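You operate a simulated robot arm through the tools that you are given. There is no shell and no other tool. Be economical: measure what you need, move in short steps, check, and stop when the job is done.

The job below is to be done with a simulated robot arm. You get a single attempt, and the scene is never put back.

## Task
Clear both cups off the dull patch and wax it.
Fine: cups into the niche; lid on the tin after; use the grey pad and lay it back.
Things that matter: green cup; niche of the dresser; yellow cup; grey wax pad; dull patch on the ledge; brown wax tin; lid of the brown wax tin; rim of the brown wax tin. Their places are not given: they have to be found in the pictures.

It is judged by the outcome, as a careful person would: the job done as asked, and still so three seconds after it is handed in. It fails if anything else is knocked over, pushed out of place, dropped, spilled or broken.

## Robot
A 6-joint arm with a two-finger parallel gripper, fixed in place. Base frame: the origin is at the foot of the arm, x ahead of it, y to its left, z up; the work surface is at about z = 920. Lengths are in mm, angles in rad, forces in N, time in s.
With the tool pointing down near the work surface it reaches from about 220 to 620 mm from the base axis. Its first joint turns from -1.152 to 1.152 rad. Payload 2.7 kg.
The TCP is the grasp point between the finger pads, 23 mm short of the fingertips. In the tool frame z runs along the fingers and y along their closing line. Largest opening 94 mm; finger width 38, thickness 10; the body of the gripper, 54 by 96 mm, starts 39 mm behind the TCP.
Orientation is told as [roll, pitch, yaw] about the base's x, y, z axes, in that order, counted from this pose: with the fingers straight down and closing along the base's y, the tool's x points along the base's -x, its y along +y and its z along -z.

## Interface
- The arm moves only by the tool drive_tool. Its arguments are lists of equal length, an entry for each row: "offset": the shift along the tool's x, y, z in mm, a list of three; "delta_rot": the turn, a rotation vector about the tool's x, y, z in rad, a list of three; "gripper": the opening, from 0 (shut) to 1 (fully open). In form: {"offset": [[dx, dy, dz], ...], "delta_rot": [[ax, ay, az], ...], "gripper": [gripper, ...]}. A call has 1 to 8 rows; each row is the pose to reach, as a shift and turn from the pose commanded when the call began, along the tool's axes at that moment. Each row takes 0.2 s and may step no farther than 50 mm and 0.15 rad from the row before; otherwise, or with a gripper value out of range, the whole call is refused. Where a pose cannot be reached the arm comes as near as it can. A force on the tool above 40 N (or 10 N above the force at the start of the call, whichever is more), or a blocked arm, ends the call early, and 0.2 s more pass. The fingers move at their own pace (about 45 mm/s each) and stop on an object; they squeeze with about 42 N. The grip force told is the motor's: it shows also when the fingers shut on nothing. Time passes only in rows, and 0.2 s behind the last, so rows that repeat a pose let the fingers close. It gives the time, the measured TCP pose, the force on the tool (base axes), the opening and the grip force at its end, in the units of the frame above (readings bear some noise).
- Cameras (640 x 400 px; columns grow to the right, rows downward): "scene" is fixed at [63.8, -422.4, 1408]; the picture's right is [0.88, -0.48, 0.00], its down [-0.26, -0.47, -0.84] and it looks along [0.40, 0.74, -0.54] (base axes); focal length 352 px, centre (320, 200). "wrist" rides on the gripper at [-39, 0, -44] in the tool frame; the picture's right is [0.00, -1.00, 0.00], its down [0.97, 0.00, -0.24] and it looks along [0.24, 0.00, 0.97] (tool axes); focal length 218 px, centre (320, 200).
- get_image(camera): a new picture of that camera. No time passes.
- locate(camera, pixels): for up to 12 pixels [column, row] of the newest picture of that camera ("zoom" is the newest enlarged one), the place [x, y, z] in the base frame of the surface seen there, good to about 2 mm. No time passes.
- inspect(camera, box): a new picture of the part [left, top, right, bottom] of that camera's present view, enlarged. No time passes.
- sign_off(): hands the job in; it is judged then, once.

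Work in short steps. Measure before you move; look again where a grasp or a placing could have gone wrong, and mend it. You have 80 turns and 34 pictures in all, those below and enlarged ones among them. Open the gripper and draw the arm clear of the work before you hand the job in, unless the task says otherwise; then end with one line.

The tools are called after "Emit:" by a JSON object that holds its "op" and its "data". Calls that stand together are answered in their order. drive_tool: Moves the arm, as the interface text tells. Its arguments: {"type":"object","properties":{"offset":{"type":"array","items":{"type":"array","items":{"type":"number"}}},"delta_rot":{"type":"array","items":{"type":"array","items":{"type":"number"}}},"gripper":{"type":"array","items":{"type":"number"}}},"required":["offset","delta_rot","gripper"]} The other tools are called the same way: get_image (camera) takes a picture; locate (camera, pixels) gives the place of the surface under pixels of a picture; inspect (camera, box) takes an enlarged picture of a part of a camera's view; sign_off () hands the job in.

At the start:

```text
clock: 0.0
ee_pos: [423.2, 29.5, 1193.9]
ee_rot: [0.001, -0.001, 0.0]
wrist_force: [0.9, 0.2, 0.6]
width: 93.9
gripper_force: 0.1
```

scene: 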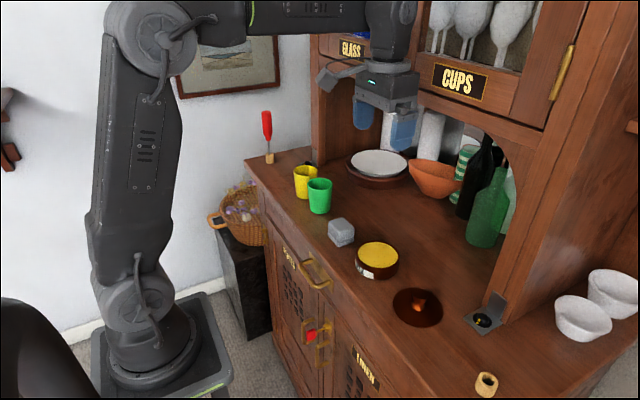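
wrist: 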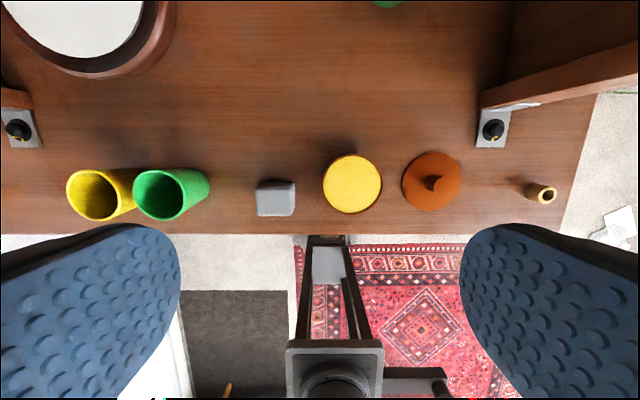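

The pictures show the cups at wrist (95,195)/(170,193), the pad at (276,198), the tin at (352,183) and the lid at (431,182). I look closer at the scene view to find the dull patch and the niche.

Emit:
{"op": "inspect", "data": {"camera": "scene", "box": [240, 100, 540, 340]}}

Emit:
{"op": "inspect", "data": {"camera": "wrist", "box": [40, 100, 480, 250]}}

Emit:
{"op": "locate", "data": {"camera": "wrist", "pixels": [[95, 195], [170, 193], [276, 198], [352, 183], [431, 182], [432, 184], [300, 100], [225, 160], [120, 232], [20, 132], [493, 130], [90, 40]]}}

```text
1.67 times, centred on (390, 220) of scene
```

zoom: 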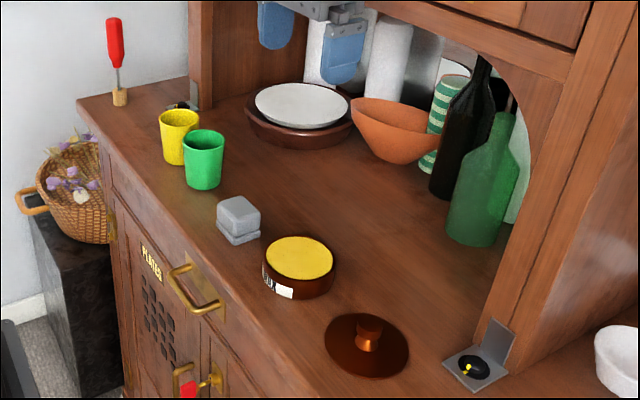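

```text
1.45 times, centred on (260, 175) of wrist
```

zoom: 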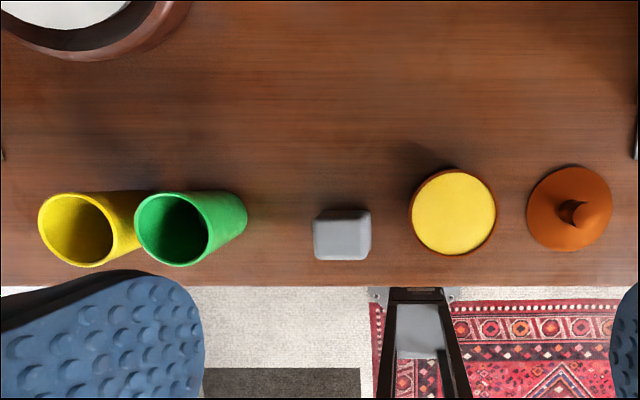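

```text
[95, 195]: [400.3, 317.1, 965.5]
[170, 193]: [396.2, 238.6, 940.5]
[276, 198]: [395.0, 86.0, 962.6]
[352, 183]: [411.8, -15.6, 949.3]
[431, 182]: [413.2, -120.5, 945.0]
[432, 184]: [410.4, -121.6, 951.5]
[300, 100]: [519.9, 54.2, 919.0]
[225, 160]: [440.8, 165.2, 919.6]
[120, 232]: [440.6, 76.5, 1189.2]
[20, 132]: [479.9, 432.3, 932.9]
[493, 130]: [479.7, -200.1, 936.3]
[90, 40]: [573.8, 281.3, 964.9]
```

I measure the niche opening (cabinet lower edge, posts, contents) and the cups from the scene camera.

Emit:
{"op": "get_image", "data": {"camera": "scene"}}

Emit:
{"op": "locate", "data": {"camera": "scene", "pixels": [[460, 80], [425, 93], [470, 118], [520, 140], [325, 60], [318, 130], [436, 165], [486, 205], [400, 195], [430, 135], [315, 155], [378, 163]]}}

Emit:
{"op": "locate", "data": {"camera": "scene", "pixels": [[306, 170], [306, 195], [319, 182], [319, 212], [329, 183], [341, 225], [341, 240], [378, 253], [378, 275], [417, 293], [417, 304], [410, 178]]}}

```text
29 pictures are left
```

scene: 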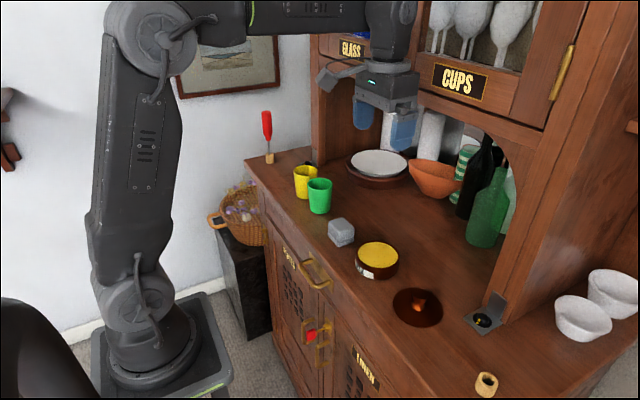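

```text
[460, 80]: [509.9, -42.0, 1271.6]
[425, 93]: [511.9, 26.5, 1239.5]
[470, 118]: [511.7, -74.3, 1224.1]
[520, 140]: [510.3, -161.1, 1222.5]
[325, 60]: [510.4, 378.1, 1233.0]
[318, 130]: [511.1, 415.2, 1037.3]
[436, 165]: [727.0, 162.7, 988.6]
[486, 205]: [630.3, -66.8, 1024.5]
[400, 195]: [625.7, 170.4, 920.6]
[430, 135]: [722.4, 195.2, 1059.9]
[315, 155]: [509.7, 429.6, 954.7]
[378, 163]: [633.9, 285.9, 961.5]
```

```text
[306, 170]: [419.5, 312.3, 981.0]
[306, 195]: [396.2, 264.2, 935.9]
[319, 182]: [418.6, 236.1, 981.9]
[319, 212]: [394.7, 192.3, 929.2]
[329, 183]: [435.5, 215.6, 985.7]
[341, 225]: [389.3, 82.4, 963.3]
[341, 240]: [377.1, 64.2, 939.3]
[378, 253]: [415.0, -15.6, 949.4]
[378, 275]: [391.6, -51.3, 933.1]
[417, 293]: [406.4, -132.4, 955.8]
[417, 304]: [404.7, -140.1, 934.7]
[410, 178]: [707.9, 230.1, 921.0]
```

The cups stand at about (405, 300) and (405, 225), height about 65; the niche mouth is at x≈511 with its rail at z≈1215. I move above the cups for a plan view.

Emit:
{"op": "drive_tool", "data": {"offset": [[0, 45, 0], [0, 90, 0], [0, 135, 0], [0, 180, 0], [0, 220, 0], [0, 220, 0]], "delta_rot": [[0, 0, 0], [0, 0, 0], [0, 0, 0], [0, 0, 0], [0, 0, 0], [0, 0, 0]], "gripper": [1, 1, 1, 1, 1, 1]}}

Emit:
{"op": "get_image", "data": {"camera": "wrist"}}

```text
clock: 1.4
ee_pos: [422.0, 247.0, 1196.4]
ee_rot: [-0.001, -0.001, -0.002]
wrist_force: [0.1, 0.3, -0.6]
width: 94.0
gripper_force: 0.1
```

```text
28 pictures are left
```

wrist: 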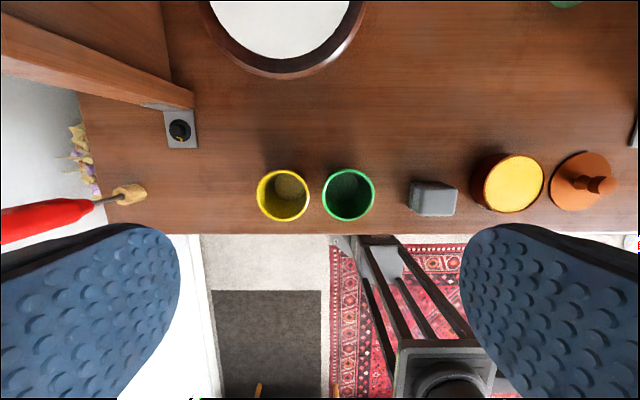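

The yellow rim spans about cols 257–309 and the green 323–375. I measure the rims and hunt for the patch in an enlarged view.

Emit:
{"op": "inspect", "data": {"camera": "wrist", "box": [180, 90, 480, 240]}}

Emit:
{"op": "locate", "data": {"camera": "wrist", "pixels": [[259, 195], [308, 195], [283, 172], [283, 219], [325, 194], [374, 194], [349, 170], [349, 218], [316, 194], [316, 228], [270, 65], [285, 76]]}}

```text
2.13 times, centred on (330, 165) of wrist
```

zoom: 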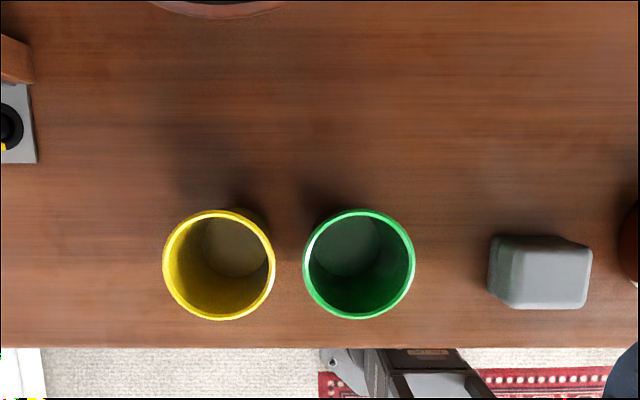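

```text
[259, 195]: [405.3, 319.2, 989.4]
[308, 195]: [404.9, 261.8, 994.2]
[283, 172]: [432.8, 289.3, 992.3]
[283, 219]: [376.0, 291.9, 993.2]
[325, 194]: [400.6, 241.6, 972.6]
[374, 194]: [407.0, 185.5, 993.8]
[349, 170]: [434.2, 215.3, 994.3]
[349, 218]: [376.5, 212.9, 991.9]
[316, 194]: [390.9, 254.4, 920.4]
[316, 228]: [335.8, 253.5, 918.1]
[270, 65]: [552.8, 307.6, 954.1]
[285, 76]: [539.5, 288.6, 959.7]
```

Yellow centre is about (404, 290.5), green (405, 213.5), rims ⌀≈60 at z≈993 with a 17 mm gap. I tilt the tool 0.6 rad forward (so the wrist will stay outside the niche rail) above the yellow cup with an opening of ~72 mm.

Emit:
{"op": "drive_tool", "data": {"offset": [[4, 10, 10], [8, 20, 20], [12, 30, 40], [17, 42, 60], [17, 42, 90], [17, 42, 110], [17, 42, 110]], "delta_rot": [[0, -0.15, 0], [0, -0.3, 0], [0, -0.45, 0], [0, -0.6, 0], [0, -0.6, 0], [0, -0.6, 0], [0, -0.6, 0]], "gripper": [0.76, 0.76, 0.76, 0.76, 0.76, 0.76, 0.76]}}

Emit:
{"op": "get_image", "data": {"camera": "wrist"}}

Emit:
{"op": "get_image", "data": {"camera": "scene"}}

```text
clock: 3.0
ee_pos: [404.6, 288.4, 1085.4]
ee_rot: [-0.002, -0.6, -0.002]
wrist_force: [0.0, 0.7, -0.8]
width: 71.5
gripper_force: 0.0
```

```text
26 pictures are left
```

wrist: 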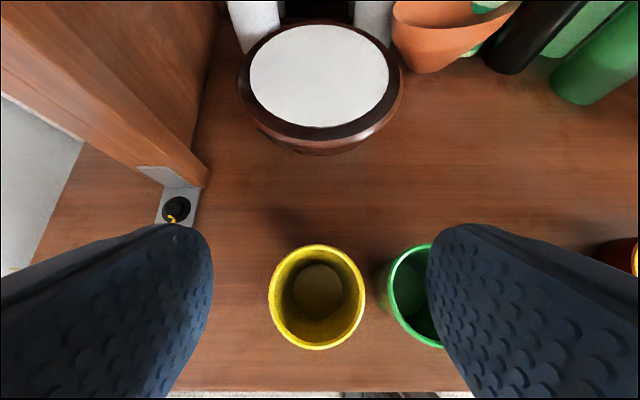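

```text
25 pictures are left
```

scene: 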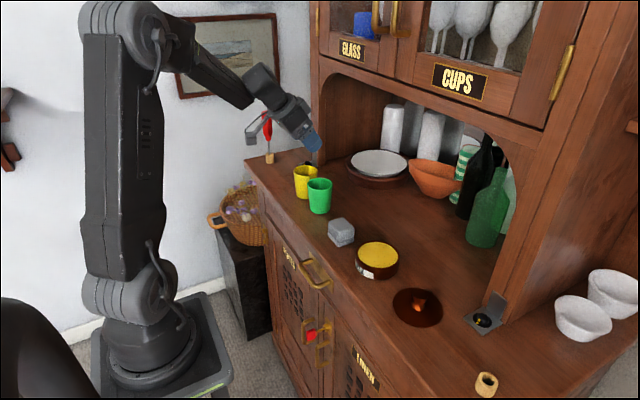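

The tilted pose works. I measure the yellow/green rims here, and the plate, bowl and bottle edges to pick a free spot.

Emit:
{"op": "locate", "data": {"camera": "wrist", "pixels": [[271, 297], [364, 297], [317, 247], [317, 347], [390, 290], [320, 150], [400, 90], [425, 70], [470, 55], [510, 70], [575, 100], [178, 205]]}}

```text
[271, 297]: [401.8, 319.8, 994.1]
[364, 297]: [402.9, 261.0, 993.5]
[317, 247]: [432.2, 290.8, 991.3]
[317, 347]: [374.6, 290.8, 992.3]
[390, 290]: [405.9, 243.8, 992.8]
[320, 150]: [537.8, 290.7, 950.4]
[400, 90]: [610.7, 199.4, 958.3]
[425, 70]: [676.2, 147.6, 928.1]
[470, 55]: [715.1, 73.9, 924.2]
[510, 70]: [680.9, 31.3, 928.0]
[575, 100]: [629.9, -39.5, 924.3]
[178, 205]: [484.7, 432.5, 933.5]
```

Spot free: x 520–620, y −30…190. I set the opening to ~66 mm, shift +2 in y, and descend to just above the rims, then look.

Emit:
{"op": "drive_tool", "data": {"offset": [[0, 2, 0], [17, 2, 24.8], [31, 2, 45.4], [31, 2, 45.4]], "delta_rot": [[0, 0, 0], [0, 0, 0], [0, 0, 0], [0, 0, 0]], "gripper": [0.7, 0.7, 0.7, 0.7]}}

Emit:
{"op": "get_image", "data": {"camera": "wrist"}}

```text
clock: 4.0
ee_pos: [404.0, 291.4, 1029.9]
ee_rot: [0.0, -0.6, -0.002]
wrist_force: [-0.6, 0.2, -0.9]
width: 65.5
gripper_force: 0.1
```

```text
24 pictures are left
```

wrist: 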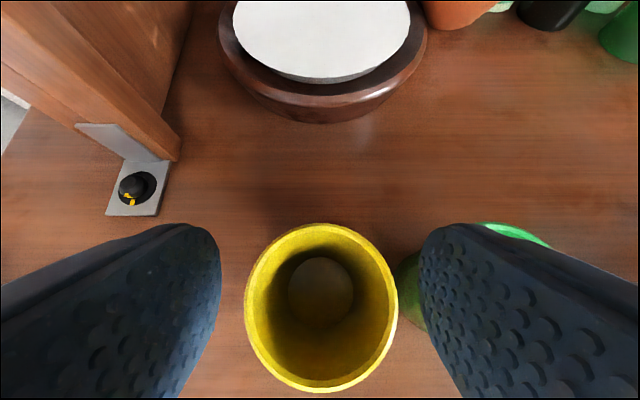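

The cup rim (245–398) is centred between the fingertips (220, 420). Descend to grasp height and close.

Emit:
{"op": "drive_tool", "data": {"offset": [[10.5, 0, 15.4], [21, 0, 30.8], [31.6, 0, 46.2], [31.6, 0, 46.2]], "delta_rot": [[0, 0, 0], [0, 0, 0], [0, 0, 0], [0, 0, 0]], "gripper": [0.7, 0.7, 0.7, 0.7]}}

Emit:
{"op": "drive_tool", "data": {"offset": [[0, 0, 0], [0, 0, 0], [0, 0, 0]], "delta_rot": [[0, 0, 0], [0, 0, 0], [0, 0, 0]], "gripper": [0.4, 0.4, 0.4]}}

```text
clock: 5.0
ee_pos: [406.4, 292.7, 973.2]
ee_rot: [-0.001, -0.6, 0.0]
wrist_force: [-0.4, 0.5, -0.3]
width: 65.9
gripper_force: 0.0
```

```text
clock: 5.8
ee_pos: [405.5, 291.6, 974.8]
ee_rot: [0.001, -0.6, 0.0]
wrist_force: [0.0, -0.1, 0.5]
width: 61.0
gripper_force: 42.0
```

Grip holds at 61 mm with 42 N. Lift 90 mm straight up and move over the green cup to y≈130.

Emit:
{"op": "drive_tool", "data": {"offset": [[-14, 0, -20.6], [-33, 0, -49], [-51, 0, -74], [-51, -40, -74], [-51, -80, -74], [-51, -120, -74], [-51, -160, -74], [-51, -160, -74]], "delta_rot": [[0, 0, 0], [0, 0, 0], [0, 0, 0], [0, 0, 0], [0, 0, 0], [0, 0, 0], [0, 0, 0], [0, 0, 0]], "gripper": [0.4, 0.4, 0.4, 0.4, 0.4, 0.4, 0.4, 0.4]}}

Emit:
{"op": "get_image", "data": {"camera": "scene"}}

```text
clock: 7.6
ee_pos: [405.2, 132.1, 1064.4]
ee_rot: [0.0, -0.599, -0.001]
wrist_force: [-0.8, 0.7, -2.5]
width: 60.8
gripper_force: 42.2
```

```text
23 pictures are left
```

scene: 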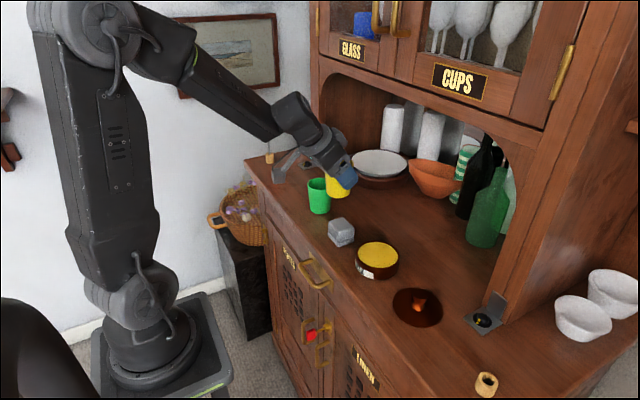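

The cup hangs upright. I drive forward into the niche to x≈568 while lowering to z≈1005 (cup bottom ~30 mm above the floor).

Emit:
{"op": "drive_tool", "data": {"offset": [[-25.5, 0, 35.7], [-51, 0, 71.3], [-76.7, 0, 107], [-101, 0, 141], [-101, 0, 141]], "delta_rot": [[0, 0, 0], [0, 0, 0], [0, 0, 0], [0, 0, 0], [0, 0, 0]], "gripper": [0.4, 0.4, 0.4, 0.4, 0.4]}}

Emit:
{"op": "get_image", "data": {"camera": "scene"}}

```text
clock: 8.8
ee_pos: [570.4, 130.2, 1002.7]
ee_rot: [0.001, -0.6, 0.001]
wrist_force: [0.2, 0.8, -0.2]
width: 61.1
gripper_force: 42.0
```

```text
22 pictures are left
```

scene: 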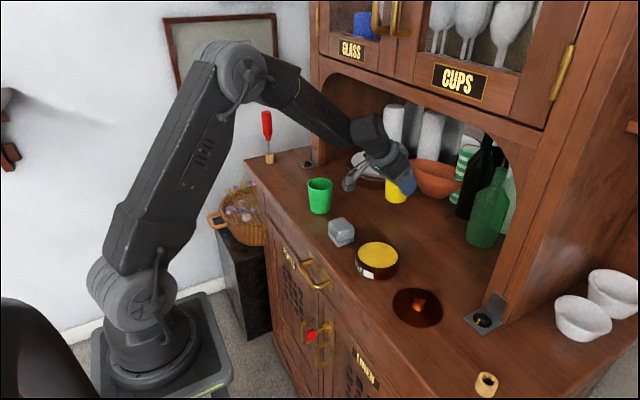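

Inside, clear of the rail and the plate. Commanded height is 30.6 mm above the grasp height, so I lower 30 mm, watching force.

Emit:
{"op": "drive_tool", "data": {"offset": [[8.5, 0, 12.4], [14, 0, 20.6], [17, 0, 24.8], [17, 0, 24.8]], "delta_rot": [[0, 0, 0], [0, 0, 0], [0, 0, 0], [0, 0, 0]], "gripper": [0.4, 0.4, 0.4, 0.4]}}

```text
clock: 9.8
ee_pos: [568.0, 132.0, 972.6]
ee_rot: [-0.001, -0.6, -0.003]
wrist_force: [-0.5, -0.2, 0.6]
width: 60.6
gripper_force: 42.0
```

Barely any force; the cup is at or within a millimetre of the floor. Open slightly, then retreat along the tool axis.

Emit:
{"op": "drive_tool", "data": {"offset": [[0, 0, 0], [0, 0, 0], [0, 0, -30], [0, 0, -70], [0, 0, -110], [0, 0, -150], [0, 0, -150]], "delta_rot": [[0, 0, 0], [0, 0, 0], [0, 0, 0], [0, 0, 0], [0, 0, 0], [0, 0, 0], [0, 0, 0]], "gripper": [0.76, 0.76, 0.76, 0.76, 0.76, 0.76, 0.76]}}

Emit:
{"op": "get_image", "data": {"camera": "wrist"}}

```text
clock: 11.4
ee_pos: [483.6, 135.2, 1097.2]
ee_rot: [-0.003, -0.599, 0.001]
wrist_force: [0.5, 0.6, 0.4]
width: 71.2
gripper_force: 0.1
```

```text
21 pictures are left
```

wrist: 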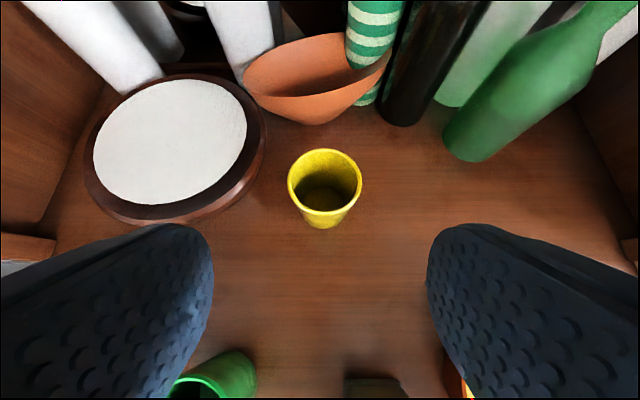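

The yellow cup stands at (325,188), free of its neighbours. Next go above the green cup at (405, 213.5).

Emit:
{"op": "drive_tool", "data": {"offset": [[25, 20.4, 0], [50, 40.8, 0], [75, 61, 3], [100, 81.5, 6.7], [100, 81.5, 6.7]], "delta_rot": [[0, 0, 0], [0, 0, 0], [0, 0, 0], [0, 0, 0], [0, 0, 0]], "gripper": [0.76, 0.76, 0.76, 0.76, 0.76]}}

Emit:
{"op": "get_image", "data": {"camera": "wrist"}}

```text
clock: 12.6
ee_pos: [405.8, 213.9, 1036.1]
ee_rot: [0.0, -0.602, -0.001]
wrist_force: [0.0, 0.0, -0.8]
width: 71.5
gripper_force: 0.1
```

```text
20 pictures are left
```

wrist: 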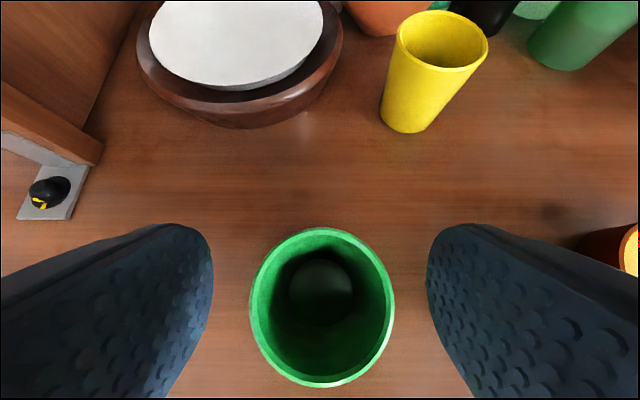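

Green rim (250–395) is centred. Descend and grip.

Emit:
{"op": "drive_tool", "data": {"offset": [[12, 0, 17], [24, 0, 34], [35, 0, 51], [35, 0, 51], [35, 0, 51], [35, 0, 51], [35, 0, 51]], "delta_rot": [[0, 0, 0], [0, 0, 0], [0, 0, 0], [0, 0, 0], [0, 0, 0], [0, 0, 0], [0, 0, 0]], "gripper": [0.76, 0.76, 0.76, 0.76, 0.4, 0.4, 0.4]}}

```text
clock: 14.2
ee_pos: [406.4, 213.7, 975.2]
ee_rot: [0.0, -0.6, 0.0]
wrist_force: [-0.2, -0.3, -0.1]
width: 60.7
gripper_force: 42.6
```

Gripped. Lift 70 mm and move to y≈40.

Emit:
{"op": "drive_tool", "data": {"offset": [[-20, 0, -29], [-39.5, 0, -58], [-39.5, -43, -58], [-39.5, -87, -58], [-39.5, -130, -58], [-39.5, -173.5, -58], [-39.5, -173.5, -58]], "delta_rot": [[0, 0, 0], [0, 0, 0], [0, 0, 0], [0, 0, 0], [0, 0, 0], [0, 0, 0], [0, 0, 0]], "gripper": [0.4, 0.4, 0.4, 0.4, 0.4, 0.4, 0.4]}}

Emit:
{"op": "drive_tool", "data": {"offset": [[-27, 0, 33.5], [-54, 0, 67], [-82, 0, 100], [-110, 0, 134], [-110, 0, 134]], "delta_rot": [[0, 0, 0], [0, 0, 0], [0, 0, 0], [0, 0, 0], [0, 0, 0]], "gripper": [0.4, 0.4, 0.4, 0.4, 0.4]}}

Emit:
{"op": "get_image", "data": {"camera": "scene"}}

```text
clock: 15.8
ee_pos: [406.5, 40.6, 1046.5]
ee_rot: [0.0, -0.6, -0.002]
wrist_force: [-0.5, -0.4, -0.8]
width: 60.6
gripper_force: 41.0
```

```text
clock: 17.0
ee_pos: [571.3, 40.4, 994.3]
ee_rot: [0.0, -0.6, -0.001]
wrist_force: [0.4, 0.3, -1.4]
width: 60.5
gripper_force: 41.4
```

```text
19 pictures are left
```

scene: 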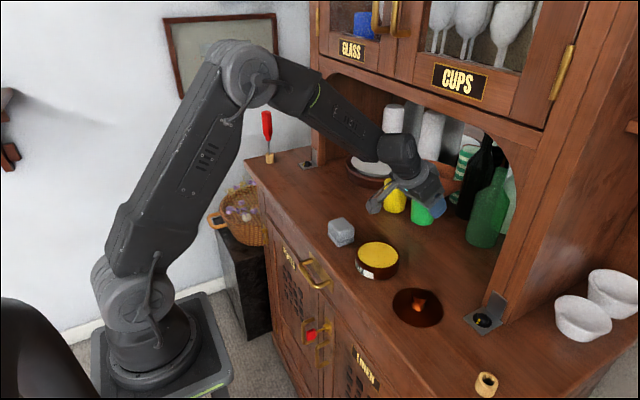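

Green cup is in the niche, right of yellow. Net height is 21.7 mm above grasp height; lower 21 mm, release and retreat.

Emit:
{"op": "drive_tool", "data": {"offset": [[6, 0, 9], [11.9, 0, 17.3], [11.9, 0, 17.3]], "delta_rot": [[0, 0, 0], [0, 0, 0], [0, 0, 0]], "gripper": [0.4, 0.4, 0.4]}}

Emit:
{"op": "drive_tool", "data": {"offset": [[0, 0, 0], [0, 0, 0], [0, 0, -30], [0, 0, -70], [0, 0, -110], [0, 0, -150], [0, 0, -150]], "delta_rot": [[0, 0, 0], [0, 0, 0], [0, 0, 0], [0, 0, 0], [0, 0, 0], [0, 0, 0], [0, 0, 0]], "gripper": [0.76, 0.76, 0.76, 0.76, 0.76, 0.76, 0.76]}}

Emit:
{"op": "get_image", "data": {"camera": "wrist"}}

Emit:
{"op": "inspect", "data": {"camera": "scene", "box": [240, 130, 500, 330]}}

```text
clock: 17.8
ee_pos: [573.6, 39.2, 974.0]
ee_rot: [0.0, -0.601, 0.0]
wrist_force: [-0.4, -0.9, -0.4]
width: 60.6
gripper_force: 42.2
```

```text
clock: 19.4
ee_pos: [487.4, 40.8, 1096.8]
ee_rot: [0.001, -0.6, 0.0]
wrist_force: [1.0, 0.6, 0.4]
width: 71.4
gripper_force: 0.2
```

```text
18 pictures are left
```

wrist: 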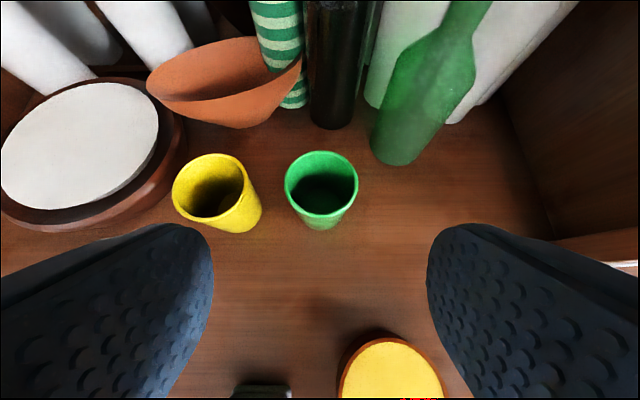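

```text
2.00 times, centred on (370, 230) of scene
```

zoom: 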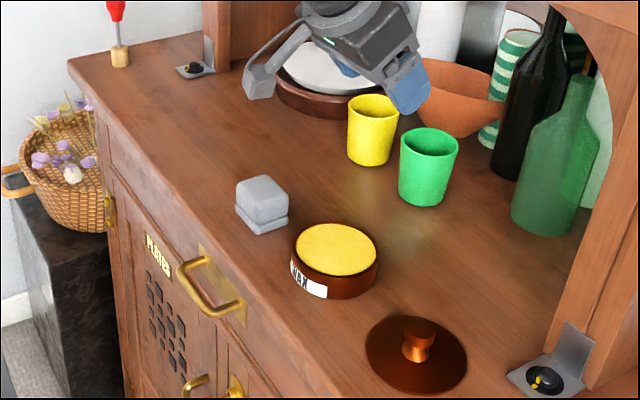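

Both cups stand in the niche. The dull patch isn't evident yet, so I move above the cups' former place and straighten the tool for a plan view.

Emit:
{"op": "drive_tool", "data": {"offset": [[4, 40, -20], [8, 80, -40], [12, 120, -60], [15, 160, -80], [15.6, 200, -83.4], [15.6, 210, -83.4]], "delta_rot": [[0, 0.1, 0], [0, 0.2, 0], [0, 0.3, 0], [0, 0.45, 0], [0, 0.6, 0], [0, 0.6, 0]], "gripper": [0.76, 0.76, 0.76, 0.76, 0.76, 0.76]}}

Emit:
{"op": "inspect", "data": {"camera": "wrist", "box": [140, 60, 500, 285]}}

Emit:
{"op": "inspect", "data": {"camera": "scene", "box": [240, 140, 400, 240]}}

```text
clock: 20.8
ee_pos: [427.4, 251.2, 1156.9]
ee_rot: [-0.002, 0.001, 0.002]
wrist_force: [-0.7, 0.0, -0.7]
width: 71.4
gripper_force: 0.0
```

```text
1.78 times, centred on (320, 172) of wrist
```

zoom: 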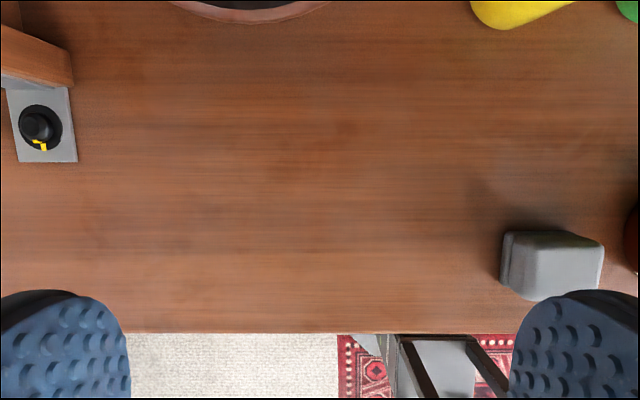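

```text
4.00 times, centred on (320, 190) of scene
```

zoom: 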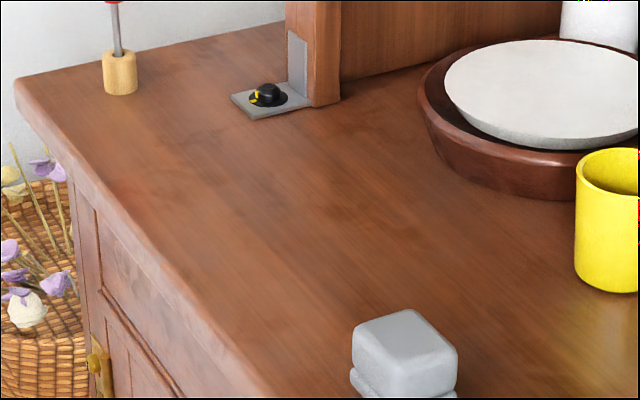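

The finish looks mottled around scene-zoom (90–370, 150–290). I locate several candidate outline points and inspect the wrist view tighter.

Emit:
{"op": "locate", "data": {"camera": "zoom", "pixels": [[90, 180], [120, 215], [200, 270], [300, 290], [345, 205], [370, 140], [230, 130], [180, 100], [240, 215], [420, 230]]}}

Emit:
{"op": "inspect", "data": {"camera": "wrist", "box": [200, 100, 400, 225]}}

```text
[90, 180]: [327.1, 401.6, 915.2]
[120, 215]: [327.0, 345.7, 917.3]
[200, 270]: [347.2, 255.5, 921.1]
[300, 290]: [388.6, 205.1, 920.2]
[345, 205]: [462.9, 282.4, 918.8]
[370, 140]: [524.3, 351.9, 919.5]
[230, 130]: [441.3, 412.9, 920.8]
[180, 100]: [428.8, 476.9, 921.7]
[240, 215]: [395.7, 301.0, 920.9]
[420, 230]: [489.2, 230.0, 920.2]
```

```text
3.20 times, centred on (300, 162) of wrist
```

zoom: 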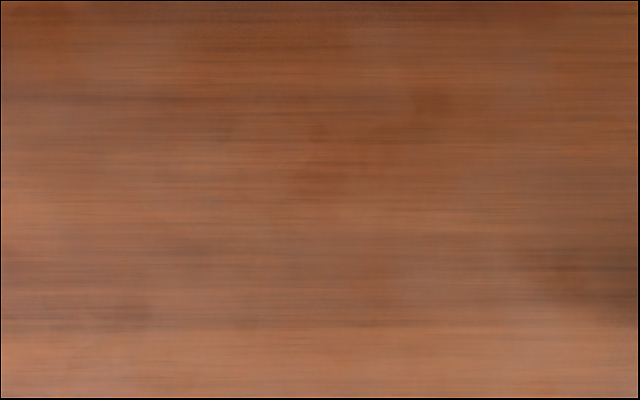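

The patch outline is faint; it lies around the cups' old spots (x≈365–450, y≈180–330). Now I move above the pad to measure it and the tin.

Emit:
{"op": "drive_tool", "data": {"offset": [[0, -42, 0], [0, -84, 0], [0, -126, 0], [0, -168, 20], [0, -190, 40], [0, -190, 40]], "delta_rot": [[0, 0, 0], [0, 0, 0], [0, 0, 0], [0, 0, 0], [0, 0, 0], [0, 0, 0]], "gripper": [0.9, 0.9, 0.9, 0.9, 0.9, 0.9]}}

Emit:
{"op": "inspect", "data": {"camera": "wrist", "box": [160, 70, 560, 320]}}

Emit:
{"op": "inspect", "data": {"camera": "scene", "box": [300, 190, 460, 290]}}

```text
clock: 22.2
ee_pos: [424.5, 59.1, 1119.1]
ee_rot: [0.0, 0.001, 0.001]
wrist_force: [1.0, 0.4, 0.2]
width: 84.4
gripper_force: 0.0
```

```text
1.60 times, centred on (360, 195) of wrist
```

zoom: 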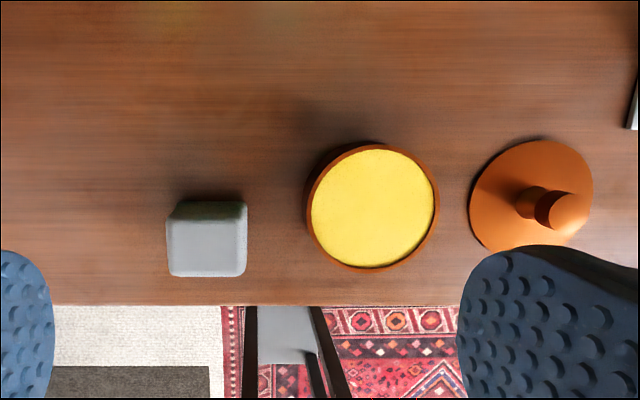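

```text
4.00 times, centred on (380, 240) of scene
```

zoom: 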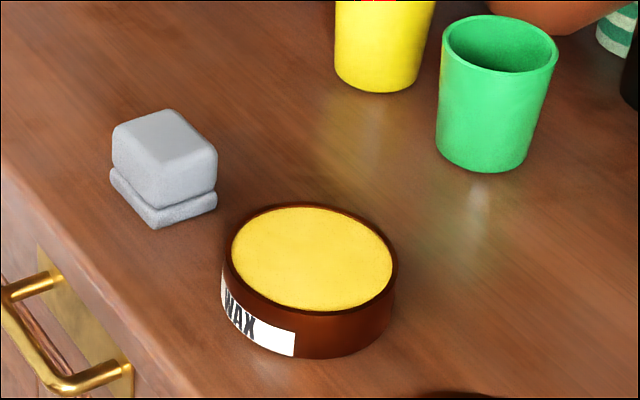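

I measure pad corners, wax level, tin rim from this enlarged view.

Emit:
{"op": "locate", "data": {"camera": "zoom", "pixels": [[116, 128], [165, 112], [212, 150], [162, 172], [160, 200], [157, 222], [212, 205], [115, 178], [312, 255], [238, 262], [310, 206], [395, 260]]}}

Emit:
{"op": "get_image", "data": {"camera": "wrist"}}

Emit:
{"op": "locate", "data": {"camera": "wrist", "pixels": [[268, 222], [310, 222], [289, 200], [289, 240], [394, 163], [394, 236], [355, 200], [431, 200], [392, 200], [360, 225], [507, 200], [457, 190]]}}

```text
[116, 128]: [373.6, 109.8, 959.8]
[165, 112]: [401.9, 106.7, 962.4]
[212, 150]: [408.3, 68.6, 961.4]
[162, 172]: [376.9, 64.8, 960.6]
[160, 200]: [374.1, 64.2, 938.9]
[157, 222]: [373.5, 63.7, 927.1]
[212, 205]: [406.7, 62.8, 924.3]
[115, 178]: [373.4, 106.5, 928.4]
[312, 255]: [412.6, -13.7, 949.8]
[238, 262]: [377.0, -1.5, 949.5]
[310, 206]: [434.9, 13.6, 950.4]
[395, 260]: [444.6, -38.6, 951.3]
```

```text
11 pictures are left
```

wrist: 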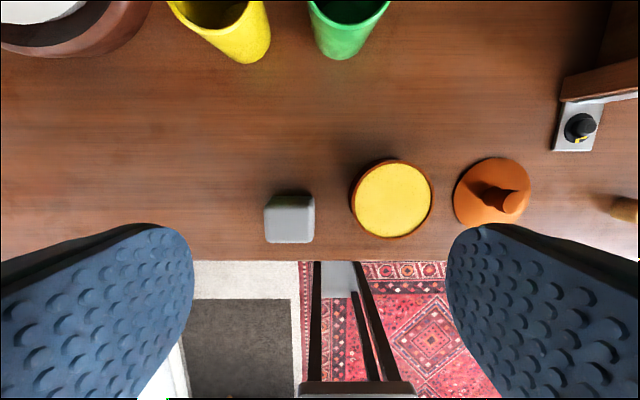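

```text
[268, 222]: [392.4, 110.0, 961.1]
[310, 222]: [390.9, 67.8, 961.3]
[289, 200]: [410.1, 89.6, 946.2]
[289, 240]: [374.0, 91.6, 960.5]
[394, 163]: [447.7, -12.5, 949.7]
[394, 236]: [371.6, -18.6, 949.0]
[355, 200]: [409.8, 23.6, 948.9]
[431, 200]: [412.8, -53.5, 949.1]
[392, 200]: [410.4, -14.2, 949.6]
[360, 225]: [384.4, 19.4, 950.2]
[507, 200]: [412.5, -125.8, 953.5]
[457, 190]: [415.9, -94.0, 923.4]
```

Pad: centre (391, 88), 46 wide in y, 36 in x, top z 962. Tin centre (411, −14.5), wax level 949.5, rim radius ~40. I descend over the pad to z≈1000 first.

Emit:
{"op": "drive_tool", "data": {"offset": [[18, 14, 30], [36, 27.5, 60], [36, 27.5, 90], [36, 27.5, 120], [36, 27.5, 120]], "delta_rot": [[0, 0, 0], [0, 0, 0], [0, 0, 0], [0, 0, 0], [0, 0, 0]], "gripper": [0.8, 0.8, 0.8, 0.8, 0.8]}}

Emit:
{"op": "get_image", "data": {"camera": "wrist"}}

```text
clock: 23.4
ee_pos: [392.1, 88.6, 998.6]
ee_rot: [0.002, -0.001, 0.0]
wrist_force: [0.4, 0.6, -0.5]
width: 75.1
gripper_force: 0.0
```

```text
10 pictures are left
```

wrist: 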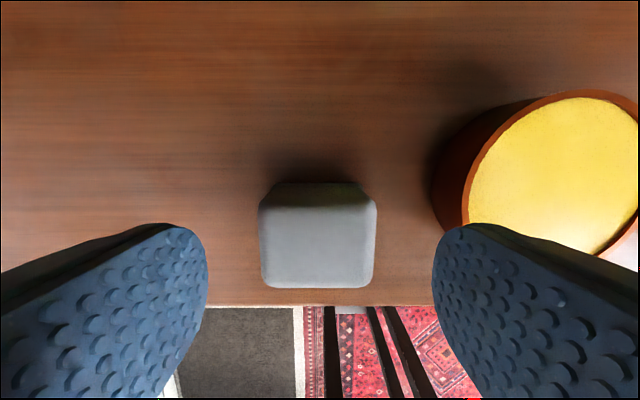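

Pad (258–377) is centred between the fingers (207–432). Descend 41 mm to z≈957.5 and close.

Emit:
{"op": "drive_tool", "data": {"offset": [[0, 0, 20], [0, 0, 41], [0, 0, 41], [0, 0, 41], [0, 0, 41], [0, 0, 41]], "delta_rot": [[0, 0, 0], [0, 0, 0], [0, 0, 0], [0, 0, 0], [0, 0, 0], [0, 0, 0]], "gripper": [0.8, 0.8, 0.8, 0.3, 0.3, 0.3]}}

```text
clock: 24.8
ee_pos: [390.2, 88.4, 957.2]
ee_rot: [0.0, -0.001, 0.0]
wrist_force: [-0.3, 0.5, 1.1]
width: 48.9
gripper_force: 41.8
```

Gripped. Lift 50 mm and carry over the tin centre.

Emit:
{"op": "drive_tool", "data": {"offset": [[0, 0, -25], [0, 0, -50], [-7, -35, -50], [-14, -70, -50], [-20, -103, -50], [-20, -103, -50]], "delta_rot": [[0, 0, 0], [0, 0, 0], [0, 0, 0], [0, 0, 0], [0, 0, 0], [0, 0, 0]], "gripper": [0.3, 0.3, 0.3, 0.3, 0.3, 0.3]}}

Emit:
{"op": "get_image", "data": {"camera": "wrist"}}

```text
clock: 26.2
ee_pos: [411.5, -15.3, 1006.6]
ee_rot: [-0.001, -0.001, 0.001]
wrist_force: [-0.3, 0.4, -0.8]
width: 49.6
gripper_force: 42.4
```

```text
9 pictures are left
```

wrist: 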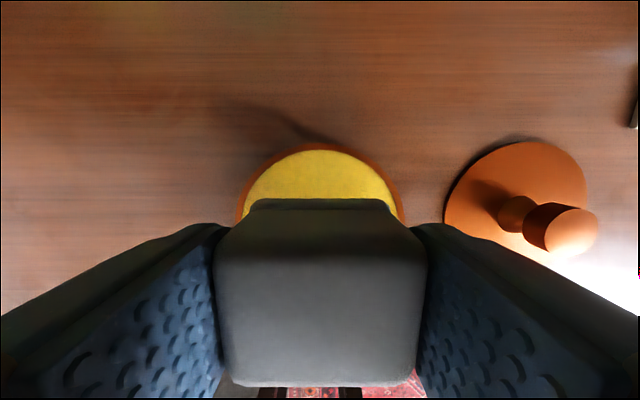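

Centred over the tin. Lower to the wax (contact expected after ~20 mm), pressing gently.

Emit:
{"op": "drive_tool", "data": {"offset": [[0, 0, 12], [0, 0, 18], [0, 0, 20], [0, 0, 21], [0, 0, 21]], "delta_rot": [[0, 0, 0], [0, 0, 0], [0, 0, 0], [0, 0, 0], [0, 0, 0]], "gripper": [0.3, 0.3, 0.3, 0.3, 0.3]}}

```text
clock: 27.4
ee_pos: [411.9, -14.3, 987.6]
ee_rot: [0.0, -0.003, 0.002]
wrist_force: [-3.2, 2.3, 16.3]
width: 49.3
gripper_force: 42.2
```

Contact with 16 N on the wax. Lift and carry to the near-right corner of the patch area.

Emit:
{"op": "drive_tool", "data": {"offset": [[0, 0, 0], [0, 0, -30], [9, 45, -30], [18, 90, -30], [27, 135, -30], [36, 180, -30], [36, 200, -10], [36, 200, 10]], "delta_rot": [[0, 0, 0], [0, 0, 0], [0, 0, 0], [0, 0, 0], [0, 0, 0], [0, 0, 0], [0, 0, 0], [0, 0, 0]], "gripper": [0.3, 0.3, 0.3, 0.3, 0.3, 0.3, 0.3, 0.3]}}

Emit:
{"op": "inspect", "data": {"camera": "scene", "box": [260, 140, 440, 290]}}

```text
clock: 29.2
ee_pos: [373.2, 183.8, 976.2]
ee_rot: [0.001, 0.0, -0.001]
wrist_force: [-0.6, -0.2, -0.6]
width: 49.2
gripper_force: 41.9
```

```text
2.67 times, centred on (350, 215) of scene
```

zoom: 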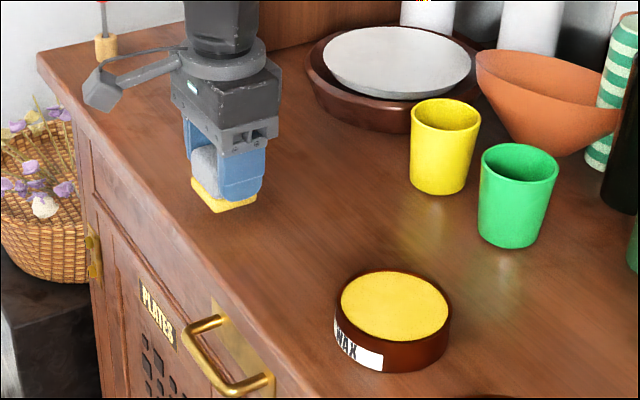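

The pad's sole has turned yellow — waxed. Lower 19.5 mm to the ledge and check force.

Emit:
{"op": "drive_tool", "data": {"offset": [[0, 0, 12], [0, 0, 17], [0, 0, 19], [0, 0, 19.8], [0, 0, 19.8]], "delta_rot": [[0, 0, 0], [0, 0, 0], [0, 0, 0], [0, 0, 0], [0, 0, 0]], "gripper": [0.3, 0.3, 0.3, 0.3, 0.3]}}

```text
clock: 30.4
ee_pos: [374.6, 185.2, 958.5]
ee_rot: [-0.001, 0.0, -0.002]
wrist_force: [-3.9, -0.4, 8.5]
width: 49.3
gripper_force: 42.1
```

8.5 N contact. Wipe a first pass along +y, step inward, and back.

Emit:
{"op": "drive_tool", "data": {"offset": [[0, 35, 0.3], [0, 70, 0.3], [0, 105, 0.3], [0, 140, 0.3], [-22, 140, 0.3], [-22, 105, 0.3], [-22, 70, 0.3], [-22, 35, 0.3]], "delta_rot": [[0, 0, 0], [0, 0, 0], [0, 0, 0], [0, 0, 0], [0, 0, 0], [0, 0, 0], [0, 0, 0], [0, 0, 0]], "gripper": [0.3, 0.3, 0.3, 0.3, 0.3, 0.3, 0.3, 0.3]}}

Emit:
{"op": "inspect", "data": {"camera": "scene", "box": [240, 140, 400, 240]}}

```text
clock: 32.2
ee_pos: [396.3, 221.5, 958.3]
ee_rot: [0.008, -0.007, 0.001]
wrist_force: [1.3, 18.3, 26.1]
width: 49.4
gripper_force: 41.9
```

```text
4.00 times, centred on (320, 190) of scene
```

zoom: 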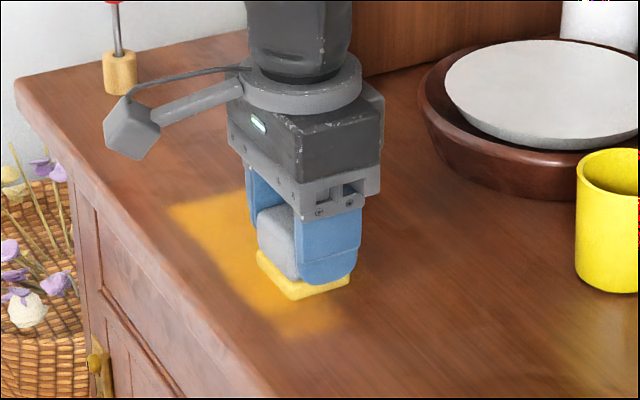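

The wiped area shows golden wax; the force has risen to 26 N, so I ease off. I locate the edges of the wax trace.

Emit:
{"op": "locate", "data": {"camera": "zoom", "pixels": [[172, 207], [340, 322], [275, 332], [235, 200], [200, 250], [308, 335], [242, 190], [352, 290]]}}

Emit:
{"op": "drive_tool", "data": {"offset": [[0, 0, -0.7], [0, -36, -0.7], [-22, -36, -0.7], [-22, 0, -0.7], [-22, 35, -0.7], [-22, 70, -0.7], [-22, 105, -0.7], [-22, 105, -0.7]], "delta_rot": [[0, 0, 0], [0, 0, 0], [0, 0, 0], [0, 0, 0], [0, 0, 0], [0, 0, 0], [0, 0, 0], [0, 0, 0]], "gripper": [0.3, 0.3, 0.3, 0.3, 0.3, 0.3, 0.3, 0.3]}}

```text
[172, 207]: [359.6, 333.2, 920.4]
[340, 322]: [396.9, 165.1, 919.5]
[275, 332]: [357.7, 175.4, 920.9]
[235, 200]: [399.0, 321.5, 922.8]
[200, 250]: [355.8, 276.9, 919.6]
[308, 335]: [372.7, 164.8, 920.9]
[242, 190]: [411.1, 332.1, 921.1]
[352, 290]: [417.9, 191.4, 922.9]
```

```text
clock: 34.0
ee_pos: [417.3, 325.0, 958.8]
ee_rot: [-0.001, 0.001, -0.001]
wrist_force: [0.4, 0.3, -0.3]
width: 48.8
gripper_force: 41.8
```

Wax trace runs y 165–333 and x from 356 (the pad's edge), consistent with a patch centred at ~(405, 252). The last pass lost contact (−0.3 N), so I press down again and wipe back at x≈417, then x≈440.

Emit:
{"op": "drive_tool", "data": {"offset": [[0, 0, 0.8], [0, -25, 0.8], [0, -50, 0.8]], "delta_rot": [[0, 0, 0], [0, 0, 0], [0, 0, 0]], "gripper": [0.3, 0.3, 0.3]}}

```text
clock: 34.8
ee_pos: [419.7, 274.5, 957.6]
ee_rot: [-0.001, 0.0, -0.001]
wrist_force: [0.4, 1.5, 0.0]
width: 49.3
gripper_force: 41.7
```

Still no load; lower a further 0.5 mm at a time until contact.

Emit:
{"op": "drive_tool", "data": {"offset": [[0, 0, 0.5], [0, 0, 1.0], [0, 0, 1.0]], "delta_rot": [[0, 0, 0], [0, 0, 0], [0, 0, 0]], "gripper": [0.3, 0.3, 0.3]}}

```text
clock: 35.6
ee_pos: [419.8, 275.4, 957.1]
ee_rot: [0.002, -0.004, -0.001]
wrist_force: [-7.6, -2.2, 22.1]
width: 49.1
gripper_force: 42.1
```

22 N now; ease by 0.3 and wipe on along this line and at x≈440.

Emit:
{"op": "drive_tool", "data": {"offset": [[0, 25, -0.3], [0, 50, -0.3], [0, 10, -0.3], [0, -30, -0.3], [0, -60, -0.3], [0, -90, -0.3], [-22, -90, -0.3], [-22, -90, -0.3]], "delta_rot": [[0, 0, 0], [0, 0, 0], [0, 0, 0], [0, 0, 0], [0, 0, 0], [0, 0, 0], [0, 0, 0], [0, 0, 0]], "gripper": [0.3, 0.3, 0.3, 0.3, 0.3, 0.3, 0.3, 0.3]}}

Emit:
{"op": "drive_tool", "data": {"offset": [[0, 35, 0], [0, 70, 0], [0, 105, 0], [0, 140, 0], [-12, 140, 0], [-12, 105, 0], [-12, 70, 0], [-12, 35, 0]], "delta_rot": [[0, 0, 0], [0, 0, 0], [0, 0, 0], [0, 0, 0], [0, 0, 0], [0, 0, 0], [0, 0, 0], [0, 0, 0]], "gripper": [0.3, 0.3, 0.3, 0.3, 0.3, 0.3, 0.3, 0.3]}}

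Emit:
{"op": "inspect", "data": {"camera": "scene", "box": [240, 140, 400, 240]}}

```text
clock: 37.4
ee_pos: [440.4, 184.1, 957.7]
ee_rot: [-0.002, 0.001, -0.001]
wrist_force: [-21.1, -3.8, 28.6]
width: 49.1
gripper_force: 42.0
```

```text
clock: 39.2
ee_pos: [452.5, 219.1, 957.8]
ee_rot: [0.0, 0.0, 0.0]
wrist_force: [-0.3, 5.0, 6.0]
width: 49.1
gripper_force: 42.0
```

```text
4.00 times, centred on (320, 190) of scene
```

zoom: 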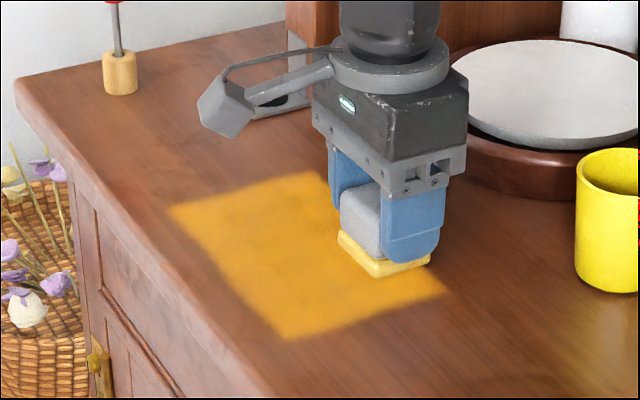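

A clear golden rectangle. I locate its corners and edges to tell patch limits from pad limits.

Emit:
{"op": "locate", "data": {"camera": "zoom", "pixels": [[170, 207], [200, 240], [240, 290], [288, 338], [370, 316], [445, 292], [240, 190], [308, 173], [428, 275]]}}

Emit:
{"op": "drive_tool", "data": {"offset": [[0, -38, 0], [40, -38, 0], [80, -38, 0], [92, -38, 0], [92, -38, 0]], "delta_rot": [[0, 0, 0], [0, 0, 0], [0, 0, 0], [0, 0, 0], [0, 0, 0]], "gripper": [0.3, 0.3, 0.3, 0.3, 0.3]}}

```text
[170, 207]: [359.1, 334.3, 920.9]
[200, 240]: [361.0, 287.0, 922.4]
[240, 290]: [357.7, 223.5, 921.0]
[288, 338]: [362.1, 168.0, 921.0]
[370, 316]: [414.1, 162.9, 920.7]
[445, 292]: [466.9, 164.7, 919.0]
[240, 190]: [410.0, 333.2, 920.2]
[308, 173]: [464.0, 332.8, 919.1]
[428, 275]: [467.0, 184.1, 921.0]
```

```text
clock: 40.4
ee_pos: [362.1, 180.9, 958.7]
ee_rot: [0.004, -0.005, 0.0]
wrist_force: [8.5, -0.8, 11.0]
width: 49.1
gripper_force: 42.0
```

Edges in y (165, 333) look like the patch's own; front/back may be pad-limited, so I wipe a line further forward (x≈362).

Emit:
{"op": "drive_tool", "data": {"offset": [[0, 35, 0], [0, 70, 0], [0, 105, 0], [0, 140, 0], [-40, 140, 0], [-80, 140, 0], [-103, 140, 0], [-103, 140, 0]], "delta_rot": [[0, 0, 0], [0, 0, 0], [0, 0, 0], [0, 0, 0], [0, 0, 0], [0, 0, 0], [0, 0, 0], [0, 0, 0]], "gripper": [0.3, 0.3, 0.3, 0.3, 0.3, 0.3, 0.3, 0.3]}}

Emit:
{"op": "drive_tool", "data": {"offset": [[0, -35, 0], [0, -70, 0], [0, -105, 0], [0, -140, 0], [0, -140, -20], [0, -140, -40]], "delta_rot": [[0, 0, 0], [0, 0, 0], [0, 0, 0], [0, 0, 0], [0, 0, 0], [0, 0, 0]], "gripper": [0.3, 0.3, 0.3, 0.3, 0.3, 0.3]}}

Emit:
{"op": "inspect", "data": {"camera": "scene", "box": [240, 140, 400, 240]}}

Emit:
{"op": "locate", "data": {"camera": "zoom", "pixels": [[170, 207], [200, 245], [240, 290], [288, 338], [370, 316], [445, 292]]}}

```text
clock: 42.2
ee_pos: [465.1, 321.9, 956.0]
ee_rot: [0.002, -0.002, 0.0]
wrist_force: [-13.2, 2.6, 19.2]
width: 49.3
gripper_force: 41.7
```

```text
clock: 43.6
ee_pos: [464.1, 181.5, 994.8]
ee_rot: [-0.001, 0.003, -0.002]
wrist_force: [0.7, 0.4, -1.4]
width: 49.1
gripper_force: 42.2
```

```text
4.00 times, centred on (320, 190) of scene
```

zoom: 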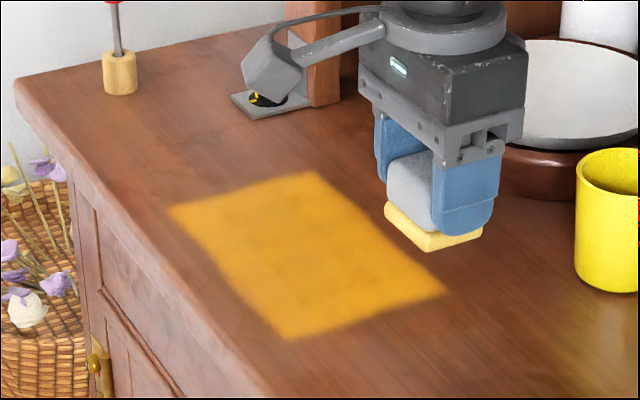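

```text
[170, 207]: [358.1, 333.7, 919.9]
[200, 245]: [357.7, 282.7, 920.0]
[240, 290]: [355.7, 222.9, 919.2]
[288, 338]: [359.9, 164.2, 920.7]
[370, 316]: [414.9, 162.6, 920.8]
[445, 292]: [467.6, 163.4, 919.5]
```

The outline is unchanged after overreaching it, so the whole patch (x 358–467, y 164–334) is waxed. Now carry the pad back to its original place (net offset +73, −94).

Emit:
{"op": "drive_tool", "data": {"offset": [[25, -32, 0], [50, -64, 0], [73, -94, 0], [73, -94, 20], [73, -94, 32], [73, -94, 37], [73, -94, 39], [73, -94, 39]], "delta_rot": [[0, 0, 0], [0, 0, 0], [0, 0, 0], [0, 0, 0], [0, 0, 0], [0, 0, 0], [0, 0, 0], [0, 0, 0]], "gripper": [0.3, 0.3, 0.3, 0.3, 0.3, 0.3, 0.3, 0.3]}}

```text
clock: 45.4
ee_pos: [391.8, 86.7, 957.7]
ee_rot: [-0.001, -0.001, 0.0]
wrist_force: [-1.4, -1.3, 4.4]
width: 49.2
gripper_force: 42.4
```

Light contact (4.4 N). Release, lift 100 mm, and move over the lid.

Emit:
{"op": "drive_tool", "data": {"offset": [[0, 0, 0], [0, 0, 0], [0, 0, -40], [0, 0, -85], [-10, -45, -100], [-20, -90, -100], [-20, -135, -100], [-20, -180, -100]], "delta_rot": [[0, 0, 0], [0, 0, 0], [0, 0, 0], [0, 0, 0], [0, 0, 0], [0, 0, 0], [0, 0, 0], [0, 0, 0]], "gripper": [0.75, 0.75, 0.75, 0.75, 0.6, 0.6, 0.6, 0.6]}}

Emit:
{"op": "get_image", "data": {"camera": "wrist"}}

```text
clock: 47.2
ee_pos: [409.6, -92.3, 1055.5]
ee_rot: [0.001, 0.001, 0.0]
wrist_force: [-0.2, 0.2, 0.3]
width: 56.3
gripper_force: 0.0
```

```text
4 pictures are left
```

wrist: 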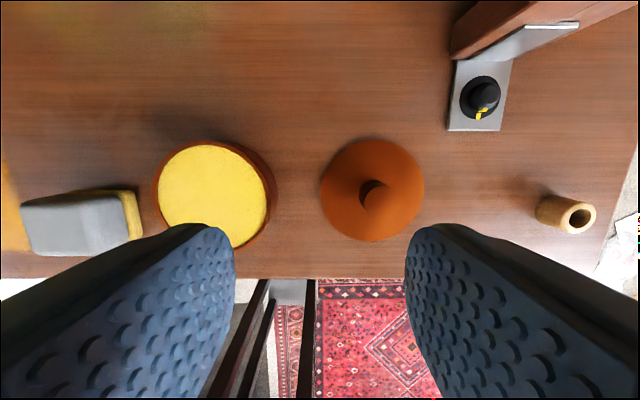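

I measure the lid disc edges, knob, and tin rim.

Emit:
{"op": "locate", "data": {"camera": "wrist", "pixels": [[323, 190], [421, 190], [372, 142], [372, 238], [378, 205], [378, 188], [380, 218], [364, 205], [394, 205], [157, 196], [214, 144], [268, 200]]}}

```text
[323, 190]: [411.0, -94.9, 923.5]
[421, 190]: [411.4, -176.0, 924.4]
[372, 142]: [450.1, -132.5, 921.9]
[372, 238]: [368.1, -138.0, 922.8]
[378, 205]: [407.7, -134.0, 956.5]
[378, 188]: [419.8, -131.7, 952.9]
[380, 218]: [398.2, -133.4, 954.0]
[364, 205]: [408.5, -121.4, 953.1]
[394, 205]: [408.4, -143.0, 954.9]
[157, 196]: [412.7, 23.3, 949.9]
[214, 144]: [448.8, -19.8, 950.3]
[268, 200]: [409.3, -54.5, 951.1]
```

Lid centre ≈ (409, −134.5), radius 41, knob top z≈956; tin centre ≈ (410.5, −15). Descend on the knob to TCP z≈952 and close.

Emit:
{"op": "drive_tool", "data": {"offset": [[1, -42.5, 0], [1, -42.5, 40], [1, -42.5, 80], [1, -42.5, 103], [1, -42.5, 103], [1, -42.5, 103], [1, -42.5, 103], [1, -42.5, 103]], "delta_rot": [[0, 0, 0], [0, 0, 0], [0, 0, 0], [0, 0, 0], [0, 0, 0], [0, 0, 0], [0, 0, 0], [0, 0, 0]], "gripper": [0.6, 0.6, 0.6, 0.6, 0.6, 0.1, 0.1, 0.1]}}

```text
clock: 49.0
ee_pos: [407.5, -133.9, 953.1]
ee_rot: [0.0, 0.001, 0.0]
wrist_force: [-0.2, 0.1, 0.1]
width: 23.8
gripper_force: 42.3
```

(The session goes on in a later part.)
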